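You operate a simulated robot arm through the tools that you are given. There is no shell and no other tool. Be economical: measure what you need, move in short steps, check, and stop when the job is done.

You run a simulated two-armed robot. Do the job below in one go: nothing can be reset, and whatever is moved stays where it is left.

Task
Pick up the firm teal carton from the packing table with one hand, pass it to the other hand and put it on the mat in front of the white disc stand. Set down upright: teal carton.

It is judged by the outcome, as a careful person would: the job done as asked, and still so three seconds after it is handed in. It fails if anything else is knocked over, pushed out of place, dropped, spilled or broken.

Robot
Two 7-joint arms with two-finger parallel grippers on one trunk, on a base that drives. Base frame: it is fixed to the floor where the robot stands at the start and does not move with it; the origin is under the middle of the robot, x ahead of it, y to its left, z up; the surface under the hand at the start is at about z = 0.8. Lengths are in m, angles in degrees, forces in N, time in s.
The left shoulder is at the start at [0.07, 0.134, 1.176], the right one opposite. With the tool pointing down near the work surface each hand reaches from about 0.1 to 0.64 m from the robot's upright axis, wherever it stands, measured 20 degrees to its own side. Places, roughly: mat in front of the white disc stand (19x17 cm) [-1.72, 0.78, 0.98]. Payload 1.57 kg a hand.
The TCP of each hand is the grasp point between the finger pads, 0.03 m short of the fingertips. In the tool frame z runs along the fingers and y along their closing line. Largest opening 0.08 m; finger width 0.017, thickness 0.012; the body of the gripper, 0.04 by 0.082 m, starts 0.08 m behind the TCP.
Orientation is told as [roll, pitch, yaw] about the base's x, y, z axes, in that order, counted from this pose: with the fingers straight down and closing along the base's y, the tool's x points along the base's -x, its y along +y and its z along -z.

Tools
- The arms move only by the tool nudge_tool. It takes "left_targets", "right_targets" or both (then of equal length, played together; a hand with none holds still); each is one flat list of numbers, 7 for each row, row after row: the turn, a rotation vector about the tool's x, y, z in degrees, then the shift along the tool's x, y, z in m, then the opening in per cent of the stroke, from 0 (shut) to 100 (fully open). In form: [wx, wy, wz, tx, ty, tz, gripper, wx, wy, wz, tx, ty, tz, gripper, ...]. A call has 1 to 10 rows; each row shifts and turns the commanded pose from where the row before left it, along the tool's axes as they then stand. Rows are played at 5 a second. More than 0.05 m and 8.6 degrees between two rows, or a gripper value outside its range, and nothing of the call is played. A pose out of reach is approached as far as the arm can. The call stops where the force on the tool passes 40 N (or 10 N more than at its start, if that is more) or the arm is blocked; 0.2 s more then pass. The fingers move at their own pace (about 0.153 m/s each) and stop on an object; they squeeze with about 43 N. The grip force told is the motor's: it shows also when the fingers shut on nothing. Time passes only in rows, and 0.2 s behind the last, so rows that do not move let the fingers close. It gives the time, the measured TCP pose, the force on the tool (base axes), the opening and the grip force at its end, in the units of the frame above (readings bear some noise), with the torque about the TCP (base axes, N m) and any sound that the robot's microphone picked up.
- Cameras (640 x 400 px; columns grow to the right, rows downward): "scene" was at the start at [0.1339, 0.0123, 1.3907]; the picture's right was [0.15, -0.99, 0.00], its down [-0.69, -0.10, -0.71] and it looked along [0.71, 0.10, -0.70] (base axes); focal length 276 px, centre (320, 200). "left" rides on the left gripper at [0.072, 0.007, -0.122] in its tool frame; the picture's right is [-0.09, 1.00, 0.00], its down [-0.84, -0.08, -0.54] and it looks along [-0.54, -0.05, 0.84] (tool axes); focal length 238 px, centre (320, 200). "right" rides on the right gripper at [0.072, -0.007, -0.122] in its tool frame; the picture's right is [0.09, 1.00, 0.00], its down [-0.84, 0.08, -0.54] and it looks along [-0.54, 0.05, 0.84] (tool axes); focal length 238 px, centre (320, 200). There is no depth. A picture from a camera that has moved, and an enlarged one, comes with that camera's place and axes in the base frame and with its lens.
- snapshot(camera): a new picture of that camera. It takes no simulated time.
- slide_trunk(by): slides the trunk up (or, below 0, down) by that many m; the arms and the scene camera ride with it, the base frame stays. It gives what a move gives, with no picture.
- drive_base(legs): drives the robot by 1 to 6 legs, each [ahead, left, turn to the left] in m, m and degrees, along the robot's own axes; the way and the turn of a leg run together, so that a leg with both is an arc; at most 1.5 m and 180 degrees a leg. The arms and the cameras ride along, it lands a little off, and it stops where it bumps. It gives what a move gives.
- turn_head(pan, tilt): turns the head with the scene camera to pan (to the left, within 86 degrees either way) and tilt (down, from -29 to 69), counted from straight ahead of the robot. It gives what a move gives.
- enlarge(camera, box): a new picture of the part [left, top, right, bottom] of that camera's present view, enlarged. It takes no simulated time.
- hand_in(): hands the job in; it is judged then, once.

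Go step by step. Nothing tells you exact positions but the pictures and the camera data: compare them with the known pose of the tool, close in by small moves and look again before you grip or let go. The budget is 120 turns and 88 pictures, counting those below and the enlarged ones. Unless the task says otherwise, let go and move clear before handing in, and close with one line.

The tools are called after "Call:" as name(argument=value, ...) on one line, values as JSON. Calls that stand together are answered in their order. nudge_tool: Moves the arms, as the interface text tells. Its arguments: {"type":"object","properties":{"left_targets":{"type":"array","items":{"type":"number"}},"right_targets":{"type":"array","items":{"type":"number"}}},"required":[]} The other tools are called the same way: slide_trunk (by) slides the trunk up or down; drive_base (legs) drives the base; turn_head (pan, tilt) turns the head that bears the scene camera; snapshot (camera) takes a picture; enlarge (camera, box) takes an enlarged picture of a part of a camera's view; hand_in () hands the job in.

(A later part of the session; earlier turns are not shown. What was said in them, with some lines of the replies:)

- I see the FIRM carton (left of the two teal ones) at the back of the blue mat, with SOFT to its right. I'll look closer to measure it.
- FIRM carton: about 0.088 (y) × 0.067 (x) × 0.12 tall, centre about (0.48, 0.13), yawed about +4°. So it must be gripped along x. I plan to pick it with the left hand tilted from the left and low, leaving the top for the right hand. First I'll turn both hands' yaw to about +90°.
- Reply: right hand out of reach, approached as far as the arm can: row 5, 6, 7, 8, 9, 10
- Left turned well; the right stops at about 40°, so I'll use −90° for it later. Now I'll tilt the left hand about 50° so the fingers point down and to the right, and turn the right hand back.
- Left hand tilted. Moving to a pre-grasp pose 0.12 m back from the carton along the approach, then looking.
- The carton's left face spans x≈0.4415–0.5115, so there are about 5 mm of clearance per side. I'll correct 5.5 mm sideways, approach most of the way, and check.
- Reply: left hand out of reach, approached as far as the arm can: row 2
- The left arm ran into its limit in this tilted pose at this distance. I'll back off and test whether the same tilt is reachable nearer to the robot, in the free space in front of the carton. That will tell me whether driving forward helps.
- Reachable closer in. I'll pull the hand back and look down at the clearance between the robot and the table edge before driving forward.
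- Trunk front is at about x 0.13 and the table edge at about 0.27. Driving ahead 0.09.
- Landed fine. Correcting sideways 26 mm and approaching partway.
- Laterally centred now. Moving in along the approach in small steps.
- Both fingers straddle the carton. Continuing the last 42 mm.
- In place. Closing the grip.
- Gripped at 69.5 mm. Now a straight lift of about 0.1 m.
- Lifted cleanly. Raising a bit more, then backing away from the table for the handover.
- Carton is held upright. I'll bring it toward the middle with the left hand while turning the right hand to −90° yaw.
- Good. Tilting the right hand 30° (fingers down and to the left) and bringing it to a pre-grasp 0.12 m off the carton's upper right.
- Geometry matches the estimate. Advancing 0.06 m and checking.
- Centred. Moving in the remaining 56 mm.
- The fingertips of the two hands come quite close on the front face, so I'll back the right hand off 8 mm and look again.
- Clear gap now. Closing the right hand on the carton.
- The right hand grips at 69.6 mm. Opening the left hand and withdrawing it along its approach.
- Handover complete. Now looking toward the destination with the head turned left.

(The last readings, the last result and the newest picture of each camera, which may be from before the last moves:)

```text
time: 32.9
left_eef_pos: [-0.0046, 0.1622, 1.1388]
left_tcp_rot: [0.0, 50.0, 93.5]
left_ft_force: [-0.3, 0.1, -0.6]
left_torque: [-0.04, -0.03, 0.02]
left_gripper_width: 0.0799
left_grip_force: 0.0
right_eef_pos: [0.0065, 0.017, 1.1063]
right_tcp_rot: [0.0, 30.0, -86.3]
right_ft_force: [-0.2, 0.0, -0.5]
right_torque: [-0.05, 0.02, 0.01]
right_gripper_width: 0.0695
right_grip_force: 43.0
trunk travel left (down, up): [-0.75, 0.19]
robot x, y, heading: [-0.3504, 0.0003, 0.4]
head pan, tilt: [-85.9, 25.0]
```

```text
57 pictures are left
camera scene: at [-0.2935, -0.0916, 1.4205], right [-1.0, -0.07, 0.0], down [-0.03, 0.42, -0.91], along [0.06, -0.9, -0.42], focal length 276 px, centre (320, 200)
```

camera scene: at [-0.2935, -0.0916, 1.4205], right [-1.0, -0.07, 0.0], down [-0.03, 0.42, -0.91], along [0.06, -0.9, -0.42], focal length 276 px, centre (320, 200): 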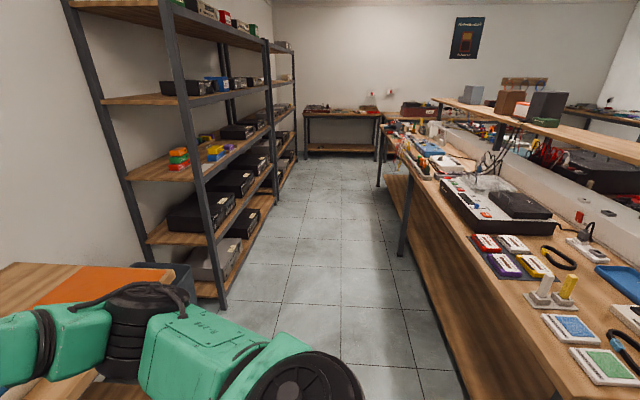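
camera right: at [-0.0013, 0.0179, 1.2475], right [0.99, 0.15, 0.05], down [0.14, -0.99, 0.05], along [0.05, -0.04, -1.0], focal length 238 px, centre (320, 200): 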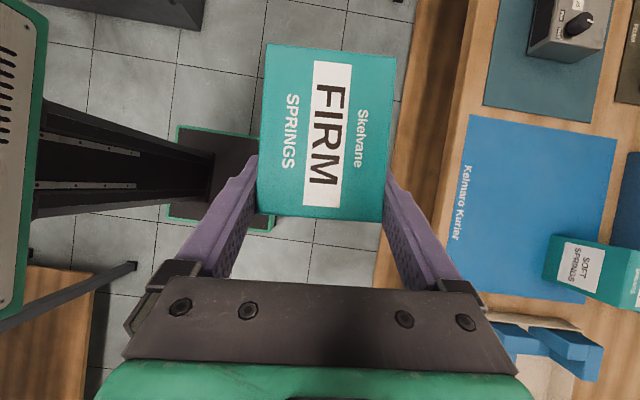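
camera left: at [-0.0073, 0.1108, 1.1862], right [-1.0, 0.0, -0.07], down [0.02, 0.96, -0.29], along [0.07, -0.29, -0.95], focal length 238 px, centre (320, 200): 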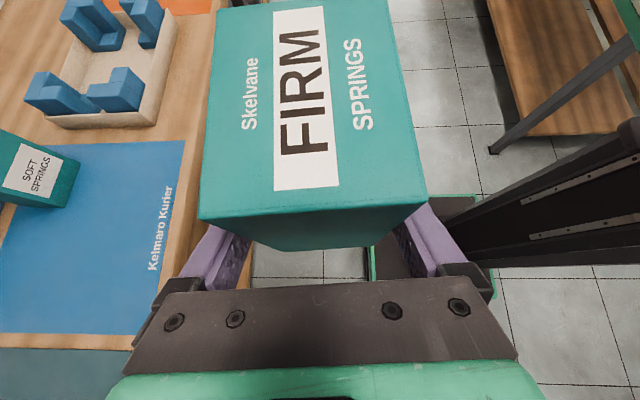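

The destination is a drawer cabinet along the left wall (front edge about y=0.66, top about z=0.98). A workbench runs behind me. I'll turn the robot 90° left to face the cabinet, then look around.

Call:
drive_base(legs=[[0, 0, 45], [0, 0, 45]])

Call:
turn_head(pan=75, tilt=30)

Call:
snapshot(camera="scene")

Call:
turn_head(pan=35, tilt=20)

Call:
snapshot(camera="scene")

```text
time: 37.5
left_eef_pos: [-0.5135, 0.3499, 1.1386]
left_tcp_rot: [0.0, 50.0, -176.8]
left_ft_force: [-0.1, 0.0, 0.4]
left_torque: [0.02, -0.01, -0.02]
left_gripper_width: 0.08
left_grip_force: 0.1
right_eef_pos: [-0.3671, 0.36, 1.1062]
right_tcp_rot: [0.0, 30.0, 3.5]
right_ft_force: [0.3, -0.6, 0.0]
right_torque: [-0.02, -0.05, 0.02]
right_gripper_width: 0.0696
right_grip_force: 43.2
trunk travel left (down, up): [-0.75, 0.19]
robot x, y, heading: [-0.3526, -0.0005, 89.5]
head pan, tilt: [-85.9, 25.0]
```

```text
time: 39.9
left_eef_pos: [-0.5131, 0.349, 1.1384]
left_tcp_rot: [0.1, 50.0, -176.8]
left_ft_force: [-0.6, -0.5, -0.6]
left_torque: [0.02, 0.0, 0.01]
left_gripper_width: 0.0801
left_grip_force: 0.0
right_eef_pos: [-0.3681, 0.3588, 1.1061]
right_tcp_rot: [0.1, 30.1, 3.4]
right_ft_force: [0.0, 0.3, 0.4]
right_torque: [-0.01, -0.03, 0.01]
right_gripper_width: 0.0695
right_grip_force: 42.4
trunk travel left (down, up): [-0.75, 0.19]
robot x, y, heading: [-0.3535, -0.0001, 89.6]
head pan, tilt: [75.0, 30.0]
```

```text
56 pictures are left
camera scene: at [-0.4374, 0.0746, 1.4126], right [0.27, 0.96, 0.0], down [0.48, -0.13, -0.87], along [-0.83, 0.23, -0.5], focal length 276 px, centre (320, 200)
```

scene: 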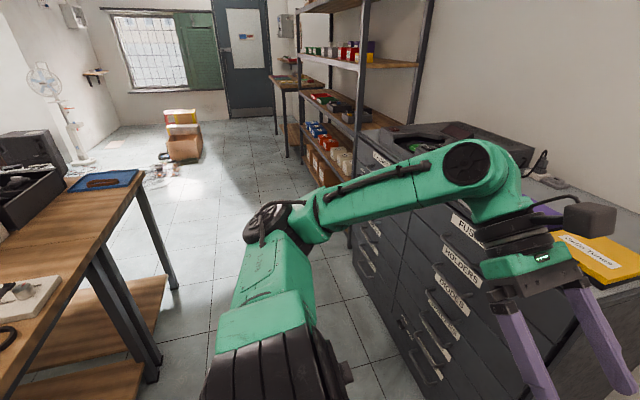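

```text
time: 41.0
left_eef_pos: [-0.5138, 0.3492, 1.1387]
left_tcp_rot: [-0.1, 49.9, -176.8]
left_ft_force: [0.1, 0.2, -0.6]
left_torque: [0.02, 0.0, 0.02]
left_gripper_width: 0.08
left_grip_force: 0.1
right_eef_pos: [-0.369, 0.3601, 1.1074]
right_tcp_rot: [0.1, 30.0, 3.5]
right_ft_force: [0.9, 0.1, 0.5]
right_torque: [0.03, 0.01, 0.01]
right_gripper_width: 0.0693
right_grip_force: 42.9
trunk travel left (down, up): [-0.75, 0.19]
robot x, y, heading: [-0.3547, -0.0006, 89.6]
head pan, tilt: [35.0, 20.0]
```

```text
55 pictures are left
camera scene: at [-0.4032, 0.1272, 1.4286], right [0.82, 0.57, 0.0], down [0.19, -0.28, -0.94], along [-0.53, 0.77, -0.34], focal length 276 px, centre (320, 200)
```

scene: 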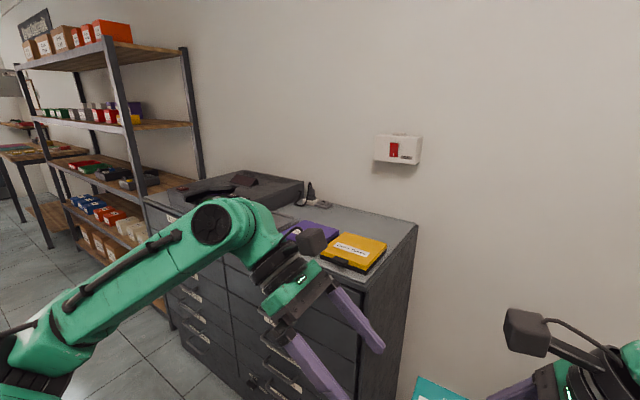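

The cabinet runs along y≥0.66 from x≈−0.63 to about −1.79, and the bench edge is at y≈−0.39, so the aisle is about 1 m wide. I'll strafe left along it and look ahead.

Call:
drive_base(legs=[[0.0, 0.9, 0]])

Call:
turn_head(pan=25, tilt=30)

Call:
snapshot(camera="scene")

```text
time: 45.7
left_eef_pos: [-1.4054, 0.3448, 1.1392]
left_tcp_rot: [0.1, 50.0, -175.9]
left_ft_force: [0.3, -0.4, -0.4]
left_torque: [-0.03, 0.01, 0.0]
left_gripper_width: 0.0799
left_grip_force: 0.0
right_eef_pos: [-1.2603, 0.3565, 1.106]
right_tcp_rot: [0.0, 30.0, 4.4]
right_ft_force: [-0.1, 0.4, -0.1]
right_torque: [0.0, 0.0, 0.0]
right_gripper_width: 0.0693
right_grip_force: 43.1
trunk travel left (down, up): [-0.75, 0.19]
robot x, y, heading: [-1.2413, 0.0006, 90.7]
head pan, tilt: [35.0, 20.0]
```

```text
time: 46.4
left_eef_pos: [-1.4065, 0.345, 1.1381]
left_tcp_rot: [-0.1, 50.1, -175.9]
left_ft_force: [-0.2, 0.3, -0.4]
left_torque: [-0.03, 0.0, 0.03]
left_gripper_width: 0.0801
left_grip_force: 0.1
right_eef_pos: [-1.2604, 0.357, 1.1058]
right_tcp_rot: [-0.1, 30.0, 4.4]
right_ft_force: [-0.5, 0.3, -0.2]
right_torque: [-0.02, -0.07, 0.02]
right_gripper_width: 0.0695
right_grip_force: 43.5
trunk travel left (down, up): [-0.75, 0.19]
robot x, y, heading: [-1.2357, -0.0005, 90.7]
head pan, tilt: [25.0, 30.0]
```

```text
54 pictures are left
camera scene: at [-1.277, 0.1306, 1.4126], right [0.9, 0.43, 0.0], down [0.22, -0.45, -0.87], along [-0.37, 0.78, -0.5], focal length 276 px, centre (320, 200)
```

scene: 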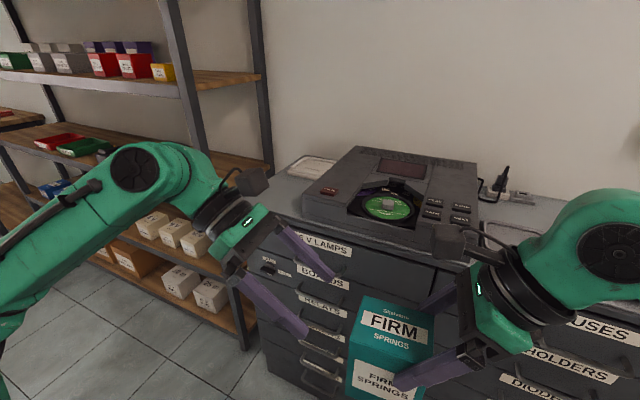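

Enlarging the left end of the cabinet, where the mat should be.

Call:
enlarge(camera="scene", box=[240, 130, 400, 230])

```text
4.00 times, centred on (320, 180) of scene
camera zoom: at [-1.277, 0.1306, 1.4126], right [0.9, 0.43, 0.0], down [0.22, -0.45, -0.87], along [-0.37, 0.78, -0.5], focal length 1103 px, centre (320, 280)
```

zoom: 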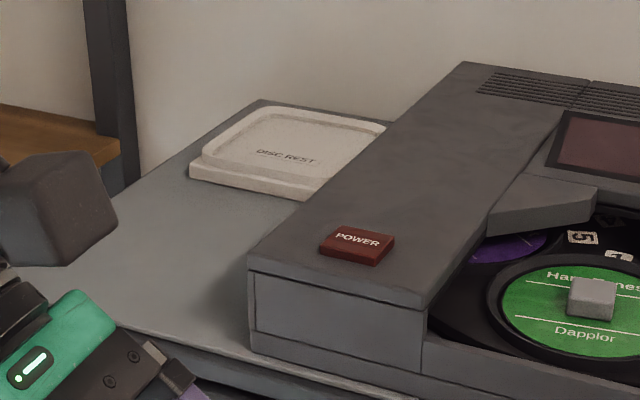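

The white stand is labelled "DISC REST", and the mat should be in front of it, hidden by my left arm. Strafing further left for a better look.

Call:
drive_base(legs=[[0.0, 0.5, -0.7]])

Call:
turn_head(pan=0, tilt=35)

Call:
snapshot(camera="scene")

```text
time: 49.4
left_eef_pos: [-1.9029, 0.3458, 1.1387]
left_tcp_rot: [0.0, 50.0, -176.7]
left_ft_force: [0.1, -1.2, 0.5]
left_torque: [0.0, -0.02, 0.01]
left_gripper_width: 0.0802
left_grip_force: 0.0
right_eef_pos: [-1.7583, 0.3571, 1.1075]
right_tcp_rot: [0.1, 29.9, 3.5]
right_ft_force: [-0.1, 0.2, 0.0]
right_torque: [0.01, -0.03, 0.02]
right_gripper_width: 0.0692
right_grip_force: 42.8
trunk travel left (down, up): [-0.75, 0.19]
robot x, y, heading: [-1.7422, -0.0019, 89.5]
head pan, tilt: [25.0, 30.0]
```

```text
time: 50.2
left_eef_pos: [-1.9041, 0.3454, 1.1378]
left_tcp_rot: [0.0, 50.0, -176.9]
left_ft_force: [-0.6, -0.3, 0.1]
left_torque: [-0.03, -0.01, 0.02]
left_gripper_width: 0.08
left_grip_force: 0.2
right_eef_pos: [-1.7586, 0.357, 1.1056]
right_tcp_rot: [0.0, 30.0, 3.4]
right_ft_force: [-0.2, -1.4, 0.4]
right_torque: [-0.03, -0.02, 0.01]
right_gripper_width: 0.0696
right_grip_force: 42.8
trunk travel left (down, up): [-0.75, 0.19]
robot x, y, heading: [-1.7439, -0.0016, 89.7]
head pan, tilt: [0.0, 35.0]
```

```text
52 pictures are left
camera scene: at [-1.7399, 0.1361, 1.4048], right [1.0, 0.0, 0.0], down [0.0, -0.57, -0.82], along [0.0, 0.82, -0.57], focal length 276 px, centre (320, 200)
```

scene: 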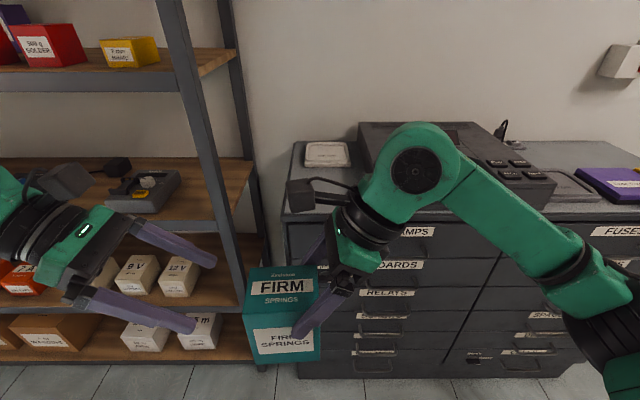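

The disc rest sits at the back of the cabinet's left end, with the CD player to its right. Zooming to find the mat outline.

Call:
enlarge(camera="scene", box=[270, 125, 430, 225])

```text
4.00 times, centred on (350, 175) of scene
camera zoom: at [-1.7399, 0.1361, 1.4048], right [1.0, 0.0, 0.0], down [0.0, -0.57, -0.82], along [0.0, 0.82, -0.57], focal length 1103 px, centre (200, 300)
```

zoom: 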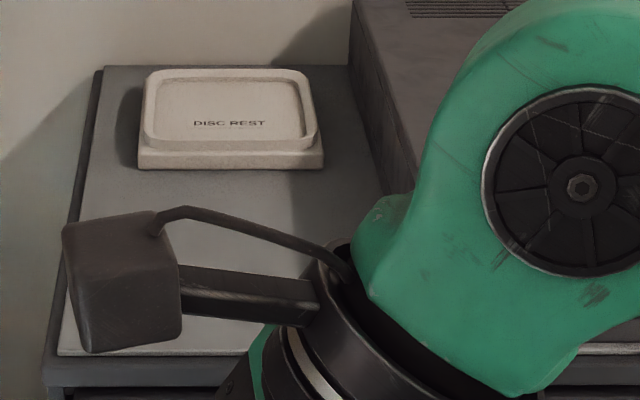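

The mat area is hidden behind my right wrist. I'll move the right hand 0.14 m to the right to see it.

Call:
nudge_tool(right_targets=[0, 0, 0, -0.03, 0, -0.0175, 0, 0, 0, 0, -0.03, 0, -0.0175, 0, 0, 0, 0, -0.03, 0, -0.0175, 0, 0, 0, 0, -0.03, 0, -0.0175, 0])

Call:
enlarge(camera="scene", box=[250, 125, 410, 225])

```text
time: 51.2
left_eef_pos: [-1.9021, 0.3452, 1.1385]
left_tcp_rot: [0.1, 49.9, -176.8]
left_ft_force: [0.1, -0.4, -0.1]
left_torque: [0.01, 0.02, 0.01]
left_gripper_width: 0.0798
left_grip_force: 0.1
right_eef_pos: [-1.6191, 0.3635, 1.1066]
right_tcp_rot: [0.1, 30.1, 3.5]
right_ft_force: [0.6, -0.5, -0.2]
right_torque: [0.05, -0.04, 0.01]
right_gripper_width: 0.0697
right_grip_force: 43.3
trunk travel left (down, up): [-0.75, 0.19]
robot x, y, heading: [-1.7467, -0.0008, 89.8]
head pan, tilt: [0.0, 35.0]
```

```text
4.00 times, centred on (330, 175) of scene
camera zoom: at [-1.7377, 0.1354, 1.4048], right [1.0, -0.01, 0.0], down [0.0, -0.57, -0.82], along [0.0, 0.82, -0.57], focal length 1103 px, centre (280, 300)
```

zoom: 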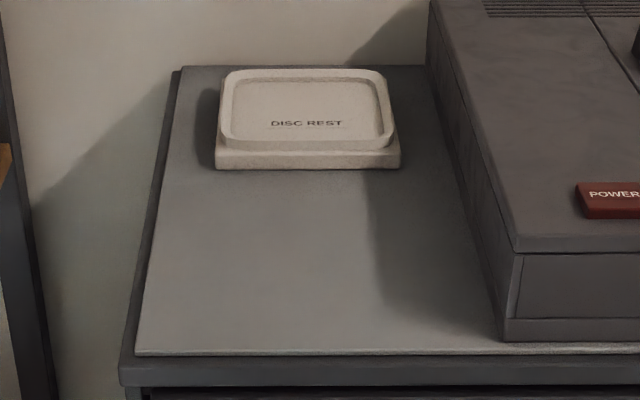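

The grey liner in front of the disc rest is free from x −1.83 to −1.60 and y 0.69 to 0.94. My target carton centre is (−1.725, 0.785). First I'll tuck the left hand back and raise the right hand.

Call:
nudge_tool(left_targets=[0, 0, 0, 0, 0.03, 0, 100, 0, 0, 0, 0, 0.03, 0, 100, 0, 0, 0, 0, 0.03, 0, 100, 0, 0, 0, 0, 0.03, 0, 100], right_targets=[0, 0, 0, 0.0238, 0, -0.0036, 0, 0, 0, 0, 0.0238, 0, -0.0036, 0, 0, 0, 0, 0.0238, 0, -0.0036, 0, 0, 0, 0, 0.0238, 0, -0.0036, 0])

Call:
turn_head(pan=35, tilt=45)

Call:
snapshot(camera="scene")

```text
time: 52.2
left_eef_pos: [-1.9016, 0.2882, 1.1364]
left_tcp_rot: [0.1, 50.0, -176.8]
left_ft_force: [0.0, 0.0, -0.3]
left_torque: [0.0, -0.06, 0.0]
left_gripper_width: 0.0804
left_grip_force: 0.2
left hand out of reach, approached as far as the arm can: row 3, 4
right_eef_pos: [-1.6957, 0.3616, 1.1671]
right_tcp_rot: [-0.1, 29.9, 3.5]
right_ft_force: [0.0, -0.2, -2.1]
right_torque: [0.02, -0.07, 0.03]
right_gripper_width: 0.0695
right_grip_force: 42.9
trunk travel left (down, up): [-0.75, 0.19]
robot x, y, heading: [-1.7406, -0.0033, 89.6]
head pan, tilt: [0.0, 35.0]
```

```text
time: 53.2
left_eef_pos: [-1.9002, 0.2877, 1.1364]
left_tcp_rot: [0.0, 50.0, -176.8]
left_ft_force: [-0.1, 0.1, 0.2]
left_torque: [0.03, 0.05, 0.04]
left_gripper_width: 0.0797
left_grip_force: 0.2
right_eef_pos: [-1.6947, 0.3612, 1.1667]
right_tcp_rot: [0.0, 30.0, 3.5]
right_ft_force: [0.3, -0.6, -1.8]
right_torque: [0.01, -0.04, 0.02]
right_gripper_width: 0.0697
right_grip_force: 42.7
trunk travel left (down, up): [-0.75, 0.19]
robot x, y, heading: [-1.7455, -0.0036, 89.8]
head pan, tilt: [35.0, 45.0]
```

```text
49 pictures are left
camera scene: at [-1.7864, 0.1151, 1.3899], right [0.82, 0.57, 0.0], down [0.4, -0.58, -0.71], along [-0.4, 0.58, -0.71], focal length 276 px, centre (320, 200)
```

scene: 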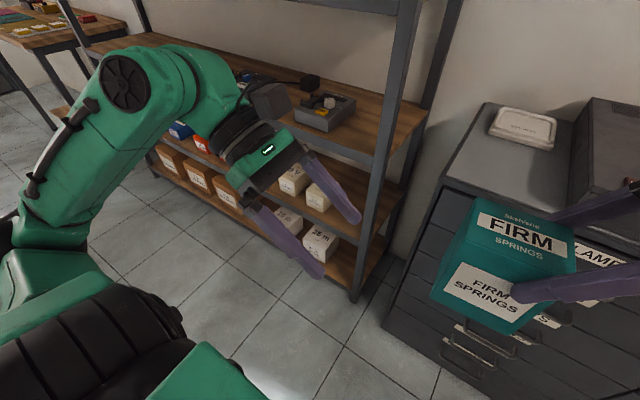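

The left arm's elbow would come close to the rack when I drive forward, so I'll fold the left hand back to a compact, fingers-down pose first.

Call:
nudge_tool(left_targets=[0, -8.4, 0, 0, 0, 0, 100, 0, -8.4, 0, 0, 0, 0, 100, 0, -8.4, 0, 0, 0, 0, 100, 0, -8.4, 0, 0, 0, 0, 100, 0, -8.4, 0, 0, 0, 0, 100, 0, -8, 0, 0, 0, 0, 100])

Call:
nudge_tool(left_targets=[0, 0, 8.5, 0, 0, 0, 100, 0, 0, 8.5, 0, 0, 0, 100, 0, 0, 8.5, 0, 0, 0, 100, 0, 0, 8.5, 0, 0, 0, 100, 0, 0, 8.5, 0, 0, 0, 100, 0, 0, 8.5, 0, 0, 0, 100, 0, 0, 8.5, 0, 0, 0, 100, 0, 0, 8.5, 0, 0, 0, 100, 0, 0, 8.5, 0, 0, 0, 100, 0, 0, 8.5, 0, 0, 0, 100])

Call:
snapshot(camera="scene")

```text
time: 54.6
left_eef_pos: [-1.9003, 0.2845, 1.1379]
left_tcp_rot: [0.1, -0.2, -176.8]
left_ft_force: [0.6, 0.8, -0.7]
left_torque: [0.02, 0.05, -0.01]
left_gripper_width: 0.0799
left_grip_force: 0.0
right_eef_pos: [-1.6933, 0.3612, 1.1661]
right_tcp_rot: [0.0, 30.1, 3.5]
right_ft_force: [0.0, 0.6, -1.9]
right_torque: [-0.02, -0.03, 0.01]
right_gripper_width: 0.0693
right_grip_force: 43.4
trunk travel left (down, up): [-0.75, 0.19]
robot x, y, heading: [-1.7427, -0.0028, 89.8]
head pan, tilt: [35.0, 45.0]
```

```text
time: 56.9
left_eef_pos: [-1.8993, 0.2841, 1.1374]
left_tcp_rot: [0.0, 0.1, 97.9]
left_ft_force: [0.3, 0.5, 0.5]
left_torque: [-0.02, 0.0, -0.01]
left_gripper_width: 0.0801
left_grip_force: 0.0
right_eef_pos: [-1.6948, 0.3599, 1.1665]
right_tcp_rot: [0.0, 29.9, 3.4]
right_ft_force: [0.0, 0.2, -1.5]
right_torque: [0.04, -0.06, 0.02]
right_gripper_width: 0.0697
right_grip_force: 43.5
trunk travel left (down, up): [-0.75, 0.19]
robot x, y, heading: [-1.7434, -0.0019, 89.8]
head pan, tilt: [35.0, 45.0]
```

```text
48 pictures are left
camera scene: at [-1.7865, 0.115, 1.3899], right [0.82, 0.57, 0.0], down [0.4, -0.58, -0.71], along [-0.4, 0.58, -0.71], focal length 276 px, centre (320, 200)
```

scene: 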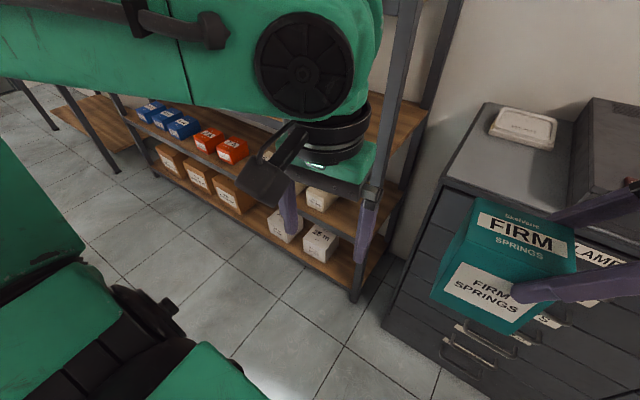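

Much more compact. Pulling the left hand back another 8 cm, then driving forward 0.28 m toward the cabinet.

Call:
nudge_tool(left_targets=[0, 0, 0, 0.04, 0, 0, 100, 0, 0, 0, 0.04, 0, 0, 100])

Call:
drive_base(legs=[[0.28, 0, 0]])

Call:
turn_head(pan=0, tilt=45)

Call:
snapshot(camera="scene")

Call:
snapshot(camera="right")

```text
time: 57.5
left_eef_pos: [-1.8838, 0.2122, 1.1511]
left_tcp_rot: [0.0, 0.0, 98.1]
left_ft_force: [0.5, 0.1, 0.5]
left_torque: [0.02, -0.02, -0.02]
left_gripper_width: 0.0802
left_grip_force: 0.1
left hand out of reach, approached as far as the arm can: row 2
right_eef_pos: [-1.6942, 0.3589, 1.1667]
right_tcp_rot: [0.2, 30.0, 3.5]
right_ft_force: [0.1, 0.0, -1.8]
right_torque: [-0.02, -0.04, -0.02]
right_gripper_width: 0.0695
right_grip_force: 43.2
trunk travel left (down, up): [-0.75, 0.19]
robot x, y, heading: [-1.7426, -0.0017, 89.6]
head pan, tilt: [35.0, 45.0]
```

```text
time: 59.4
left_eef_pos: [-1.8842, 0.4851, 1.1519]
left_tcp_rot: [0.0, 0.0, 98.2]
left_ft_force: [-0.5, -1.1, -0.8]
left_torque: [0.02, -0.03, 0.01]
left_gripper_width: 0.0799
left_grip_force: 0.1
right_eef_pos: [-1.6928, 0.6317, 1.1673]
right_tcp_rot: [0.0, 30.1, 3.4]
right_ft_force: [0.0, -0.7, -2.1]
right_torque: [0.02, -0.05, 0.02]
right_gripper_width: 0.0693
right_grip_force: 43.2
trunk travel left (down, up): [-0.75, 0.19]
robot x, y, heading: [-1.7412, 0.2658, 89.4]
head pan, tilt: [35.0, 45.0]
```

```text
time: 60.4
left_eef_pos: [-1.883, 0.4867, 1.1509]
left_tcp_rot: [0.1, 0.0, 98.1]
left_ft_force: [0.0, 0.3, 0.1]
left_torque: [0.02, 0.0, -0.01]
left_gripper_width: 0.0801
left_grip_force: 0.0
right_eef_pos: [-1.693, 0.6331, 1.1666]
right_tcp_rot: [0.1, 30.0, 3.5]
right_ft_force: [-0.9, 0.7, -1.5]
right_torque: [0.01, -0.05, -0.02]
right_gripper_width: 0.0696
right_grip_force: 42.6
trunk travel left (down, up): [-0.75, 0.19]
robot x, y, heading: [-1.7416, 0.2704, 89.6]
head pan, tilt: [0.0, 45.0]
```

```text
47 pictures are left
camera scene: at [-1.7383, 0.4008, 1.39], right [1.0, 0.0, 0.0], down [0.0, -0.71, -0.71], along [0.0, 0.71, -0.71], focal length 276 px, centre (320, 200)
```

scene: 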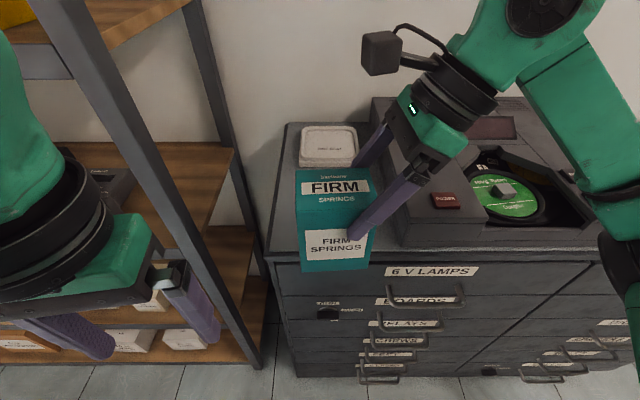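

```text
46 pictures are left
camera right: at [-1.6947, 0.6242, 1.3082], right [-0.14, 0.99, 0.05], down [0.99, 0.14, 0.05], along [0.04, 0.05, -1.0], focal length 238 px, centre (320, 200)
```

right: 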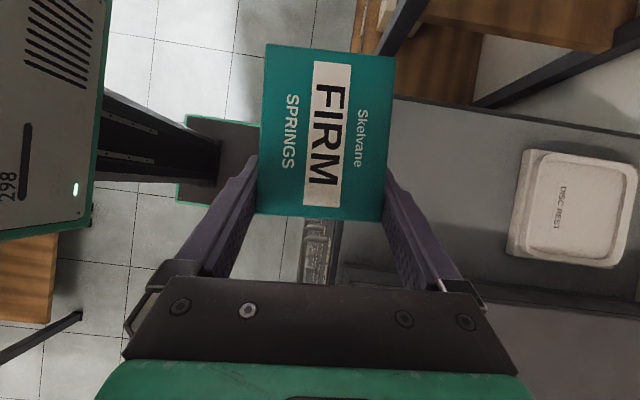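

Everything is lined up; the right camera shows the liner and the disc rest clearly. Moving the carton 0.155 m forward over the mat, still high.

Call:
nudge_tool(right_targets=[0, 0, 0, -0.0016, 0.0387, -0.0009, 0, 0, 0, 0, -0.0016, 0.0387, -0.0009, 0, 0, 0, 0, -0.0016, 0.0387, -0.0009, 0, 0, 0, 0, -0.0016, 0.0387, -0.0009, 0, 0, 0, 0, 0, 0, 0, 0])

Call:
snapshot(camera="scene")

Call:
snapshot(camera="right")

```text
time: 61.6
left_eef_pos: [-1.8822, 0.4859, 1.1524]
left_tcp_rot: [0.0, 0.0, 98.2]
left_ft_force: [0.2, 0.5, -0.5]
left_torque: [0.01, 0.0, -0.01]
left_gripper_width: 0.0801
left_grip_force: 0.1
right_eef_pos: [-1.695, 0.7855, 1.1657]
right_tcp_rot: [0.0, 30.0, 3.5]
right_ft_force: [0.1, -0.5, -1.6]
right_torque: [0.04, -0.05, 0.02]
right_gripper_width: 0.0698
right_grip_force: 43.1
trunk travel left (down, up): [-0.75, 0.19]
robot x, y, heading: [-1.7416, 0.2696, 89.9]
head pan, tilt: [0.0, 45.0]
```

```text
45 pictures are left
camera scene: at [-1.7379, 0.4007, 1.39], right [1.0, -0.01, 0.0], down [0.0, -0.71, -0.71], along [0.0, 0.71, -0.71], focal length 276 px, centre (320, 200)
```

scene: 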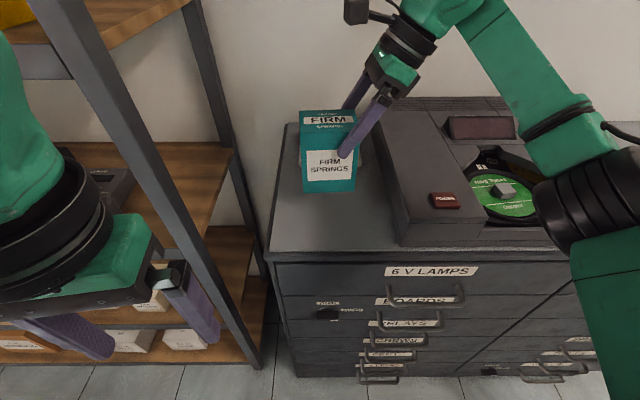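

```text
44 pictures are left
camera right: at [-1.6973, 0.7787, 1.3064], right [-0.14, 0.99, 0.05], down [0.99, 0.14, 0.05], along [0.04, 0.05, -1.0], focal length 238 px, centre (320, 200)
```

right: 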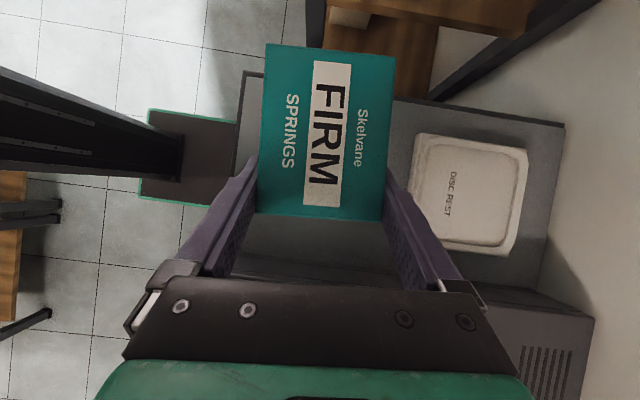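

Over the mat and clear of the stand. Lowering to just above the surface.

Call:
nudge_tool(right_targets=[0, 0, 0, -0.0125, 0, 0.0217, 0, 0, 0, 0, -0.0125, 0, 0.0217, 0, 0, 0, 0, -0.008, 0, 0.0139, 0, 0, 0, 0, 0, 0, 0, 0])

Call:
enlarge(camera="scene", box=[240, 100, 400, 200])

Call:
enlarge(camera="scene", box=[260, 160, 420, 260])

```text
time: 62.6
left_eef_pos: [-1.8847, 0.4866, 1.1514]
left_tcp_rot: [0.0, 0.0, 98.2]
left_ft_force: [0.1, 0.5, -0.9]
left_torque: [-0.01, -0.04, 0.02]
left_gripper_width: 0.0801
left_grip_force: 0.0
right_eef_pos: [-1.6959, 0.7883, 1.1008]
right_tcp_rot: [0.0, 29.9, 3.5]
right_ft_force: [0.3, -0.3, -1.3]
right_torque: [0.0, -0.06, -0.06]
right_gripper_width: 0.0695
right_grip_force: 43.2
trunk travel left (down, up): [-0.75, 0.19]
robot x, y, heading: [-1.7418, 0.2692, 89.7]
head pan, tilt: [0.0, 45.0]
```

```text
4.00 times, centred on (320, 150) of scene
camera zoom: at [-1.7384, 0.4014, 1.3899], right [1.0, -0.01, 0.0], down [0.0, -0.71, -0.71], along [0.0, 0.71, -0.71], focal length 1103 px, centre (320, 400)
```

zoom: 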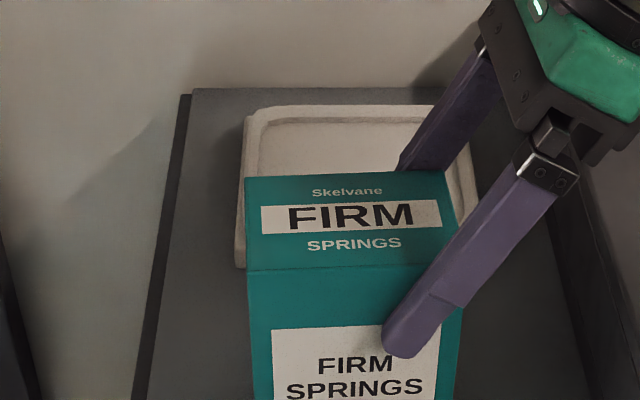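

```text
4.00 times, centred on (340, 210) of scene
camera zoom: at [-1.7384, 0.4014, 1.3899], right [1.0, -0.01, 0.0], down [0.0, -0.71, -0.71], along [0.0, 0.71, -0.71], focal length 1103 px, centre (240, 160)
```

zoom: 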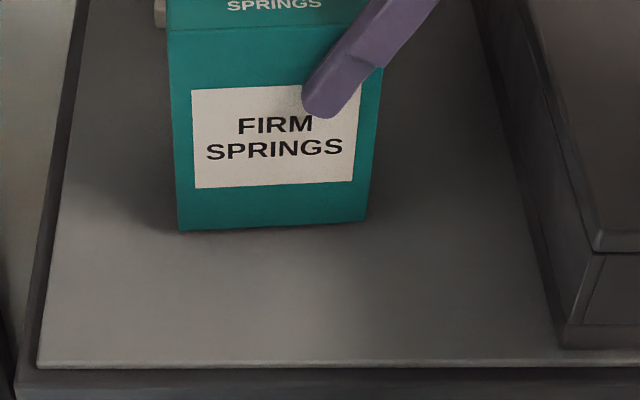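

About 13 mm to go. Lowering in small steps to feel for contact.

Call:
nudge_tool(right_targets=[0, 0, 0, -0.002, 0, 0.0035, 0, 0, 0, 0, -0.002, 0, 0.0035, 0, 0, 0, 0, -0.001, 0, 0.0017, 0, 0, 0, 0, 0, 0, 0, 0])

```text
time: 63.6
left_eef_pos: [-1.8835, 0.4865, 1.1514]
left_tcp_rot: [0.1, 0.0, 98.3]
left_ft_force: [-0.7, 0.4, 0.0]
left_torque: [0.02, 0.02, -0.01]
left_gripper_width: 0.08
left_grip_force: 0.0
right_eef_pos: [-1.6948, 0.7869, 1.0928]
right_tcp_rot: [0.1, 30.2, 3.5]
right_ft_force: [1.4, 3.0, 11.5]
right_torque: [0.0, -0.38, 0.09]
right_gripper_width: 0.0695
right_grip_force: 42.8
trunk travel left (down, up): [-0.75, 0.19]
robot x, y, heading: [-1.7432, 0.2667, 89.5]
head pan, tilt: [0.0, 45.0]
```

Contact felt (about 11 N up). Easing 1 mm and checking it stands flat before release.

Call:
nudge_tool(right_targets=[0, 0, 0, 0.0004, 0, -0.0007, 0, 0, 0, 0, 0, 0, 0, 0])

Call:
enlarge(camera="scene", box=[240, 120, 400, 220])

```text
time: 64.2
left_eef_pos: [-1.8842, 0.4862, 1.1511]
left_tcp_rot: [-0.1, 0.1, 98.2]
left_ft_force: [0.0, 0.3, -0.2]
left_torque: [0.01, 0.01, -0.02]
left_gripper_width: 0.0799
left_grip_force: 0.0
right_eef_pos: [-1.6949, 0.7867, 1.092]
right_tcp_rot: [0.1, 30.0, 3.4]
right_ft_force: [1.9, 5.9, 15.6]
right_torque: [0.01, -0.08, -0.11]
right_gripper_width: 0.0693
right_grip_force: 43.6
trunk travel left (down, up): [-0.75, 0.19]
robot x, y, heading: [-1.7408, 0.2672, 89.9]
head pan, tilt: [0.0, 45.0]
```

```text
4.00 times, centred on (320, 170) of scene
camera zoom: at [-1.7377, 0.4001, 1.3902], right [1.0, -0.01, 0.0], down [0.0, -0.71, -0.71], along [0.0, 0.71, -0.71], focal length 1103 px, centre (320, 320)
```

zoom: 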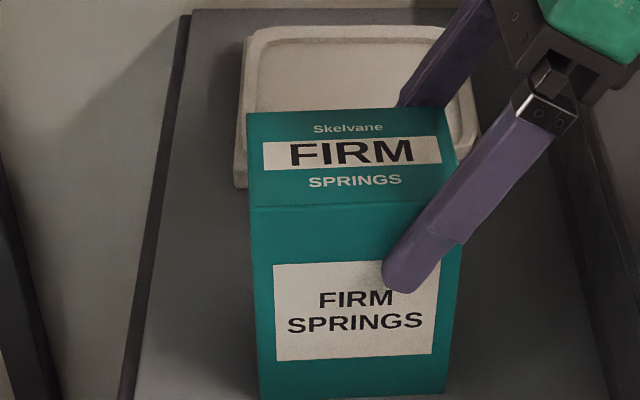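

It stands flat. Releasing and withdrawing along the finger axis.

Call:
nudge_tool(right_targets=[0, 0, 0, 0, 0, 0, 100, 0, 0, 0, 0, 0, 0, 100])

Call:
snapshot(camera="right")

```text
time: 64.8
left_eef_pos: [-1.8841, 0.4864, 1.1519]
left_tcp_rot: [0.0, 0.0, 98.3]
left_ft_force: [0.2, 0.2, 0.3]
left_torque: [0.0, 0.0, 0.01]
left_gripper_width: 0.0799
left_grip_force: 0.0
right_eef_pos: [-1.696, 0.7856, 1.0923]
right_tcp_rot: [0.0, 29.9, 3.5]
right_ft_force: [-0.2, -0.3, 0.8]
right_torque: [-0.03, -0.01, 0.0]
right_gripper_width: 0.08
right_grip_force: 0.1
trunk travel left (down, up): [-0.75, 0.19]
robot x, y, heading: [-1.7445, 0.2667, 89.6]
head pan, tilt: [0.0, 45.0]
```

```text
40 pictures are left
camera right: at [-1.6969, 0.7791, 1.2325], right [-0.14, 0.99, 0.05], down [0.99, 0.14, 0.05], along [0.04, 0.05, -1.0], focal length 238 px, centre (320, 200)
```

right: 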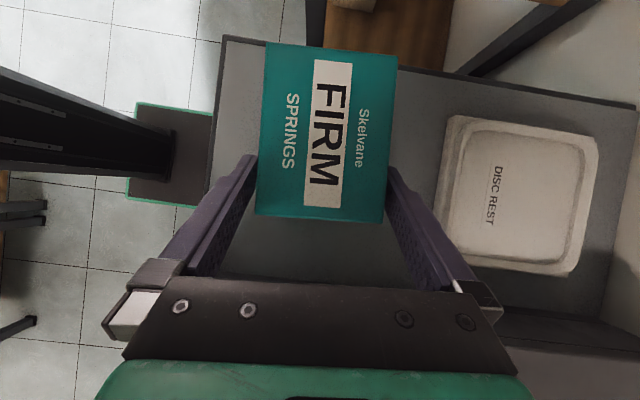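

Free of the fingers. Withdrawing the right hand up and back.

Call:
nudge_tool(right_targets=[0, 0, 0, 0, 0, -0.015, 100, 0, 0, 0, 0, 0, -0.025, 100, 0, 0, 0, 0, 0, -0.035, 100, 0, 0, 0, 0, 0, -0.035, 100, 0, 0, 0, 0, 0, 0, 100])

Call:
snapshot(camera="scene")

Call:
snapshot(camera="right")

```text
time: 66.0
left_eef_pos: [-1.8827, 0.4862, 1.1508]
left_tcp_rot: [0.0, 0.1, 98.2]
left_ft_force: [0.2, 0.8, 0.7]
left_torque: [0.0, -0.04, -0.01]
left_gripper_width: 0.0799
left_grip_force: 0.2
right_eef_pos: [-1.6396, 0.7917, 1.1876]
right_tcp_rot: [0.0, 30.0, 3.6]
right_ft_force: [0.1, 0.1, 0.4]
right_torque: [-0.03, -0.02, 0.0]
right_gripper_width: 0.08
right_grip_force: 0.0
trunk travel left (down, up): [-0.75, 0.19]
robot x, y, heading: [-1.7383, 0.2677, 89.8]
head pan, tilt: [0.0, 45.0]
```

```text
39 pictures are left
camera scene: at [-1.7383, 0.4013, 1.3899], right [1.0, -0.01, 0.0], down [0.0, -0.71, -0.71], along [0.0, 0.71, -0.71], focal length 276 px, centre (320, 200)
```

scene: 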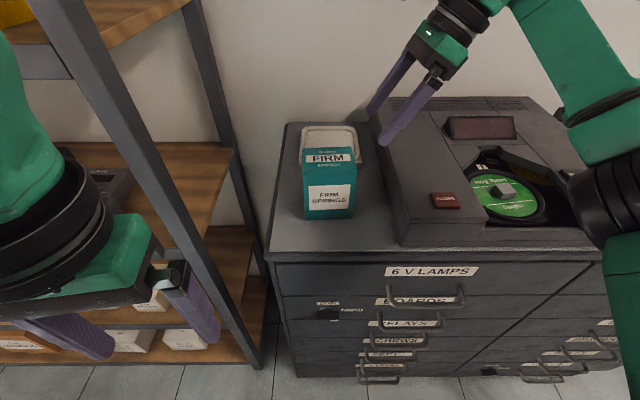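

```text
38 pictures are left
camera right: at [-1.6408, 0.7835, 1.3294], right [-0.14, 0.99, 0.05], down [0.99, 0.14, 0.05], along [0.04, 0.05, -1.0], focal length 238 px, centre (320, 200)
```

right: 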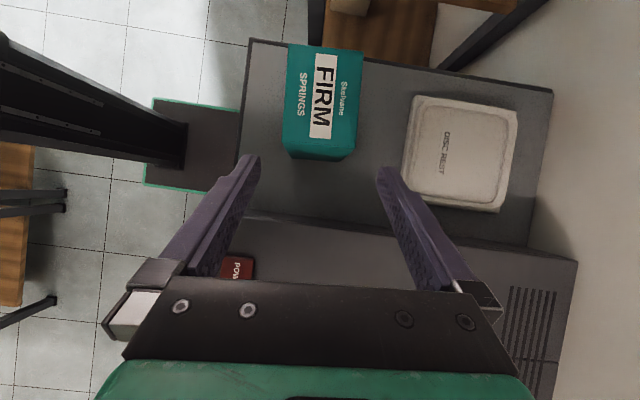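

The carton stands upright on the mat in front of the disc rest. Raising the hand a little further clear.

Call:
nudge_tool(right_targets=[0, 0, 0, 0, 0, -0.03, 100, 0, 0, 0, 0, 0, -0.03, 100, 0, 0, 0, 0, 0, 0, 100])

Call:
enlarge(camera="scene", box=[240, 110, 400, 260])

```text
time: 66.8
left_eef_pos: [-1.8825, 0.4862, 1.1513]
left_tcp_rot: [0.1, 0.1, 98.1]
left_ft_force: [0.0, 0.4, 0.1]
left_torque: [0.01, 0.01, -0.02]
left_gripper_width: 0.08
left_grip_force: 0.0
right_eef_pos: [-1.6105, 0.7924, 1.2412]
right_tcp_rot: [0.0, 30.1, 3.5]
right_ft_force: [0.6, -0.7, 0.6]
right_torque: [0.03, 0.02, 0.01]
right_gripper_width: 0.08
right_grip_force: 0.1
trunk travel left (down, up): [-0.75, 0.19]
robot x, y, heading: [-1.7384, 0.2693, 89.8]
head pan, tilt: [0.0, 45.0]
```

```text
2.67 times, centred on (320, 185) of scene
camera zoom: at [-1.7383, 0.4015, 1.3899], right [1.0, -0.01, 0.0], down [0.0, -0.71, -0.71], along [0.0, 0.71, -0.71], focal length 735 px, centre (320, 240)
```

zoom: 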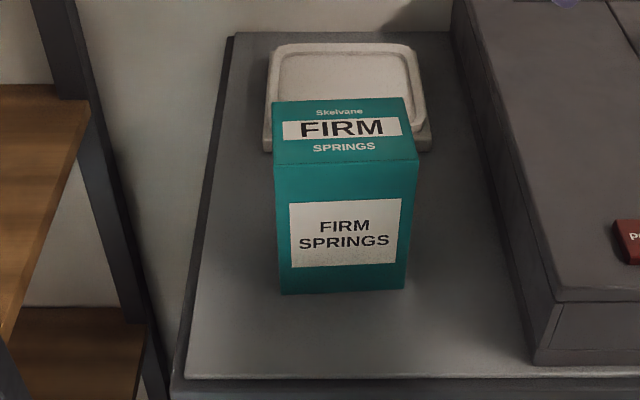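

The FIRM carton stands upright and free in front of the disc rest, and both hands are clear. Handing in.

Call:
hand_in()

```text
The job is handed in.
```

The firm teal carton was picked up with the left hand, passed to the right, and now stands upright on the mat in front of the white disc stand; the last picture shows it standing free, with both hands clear.
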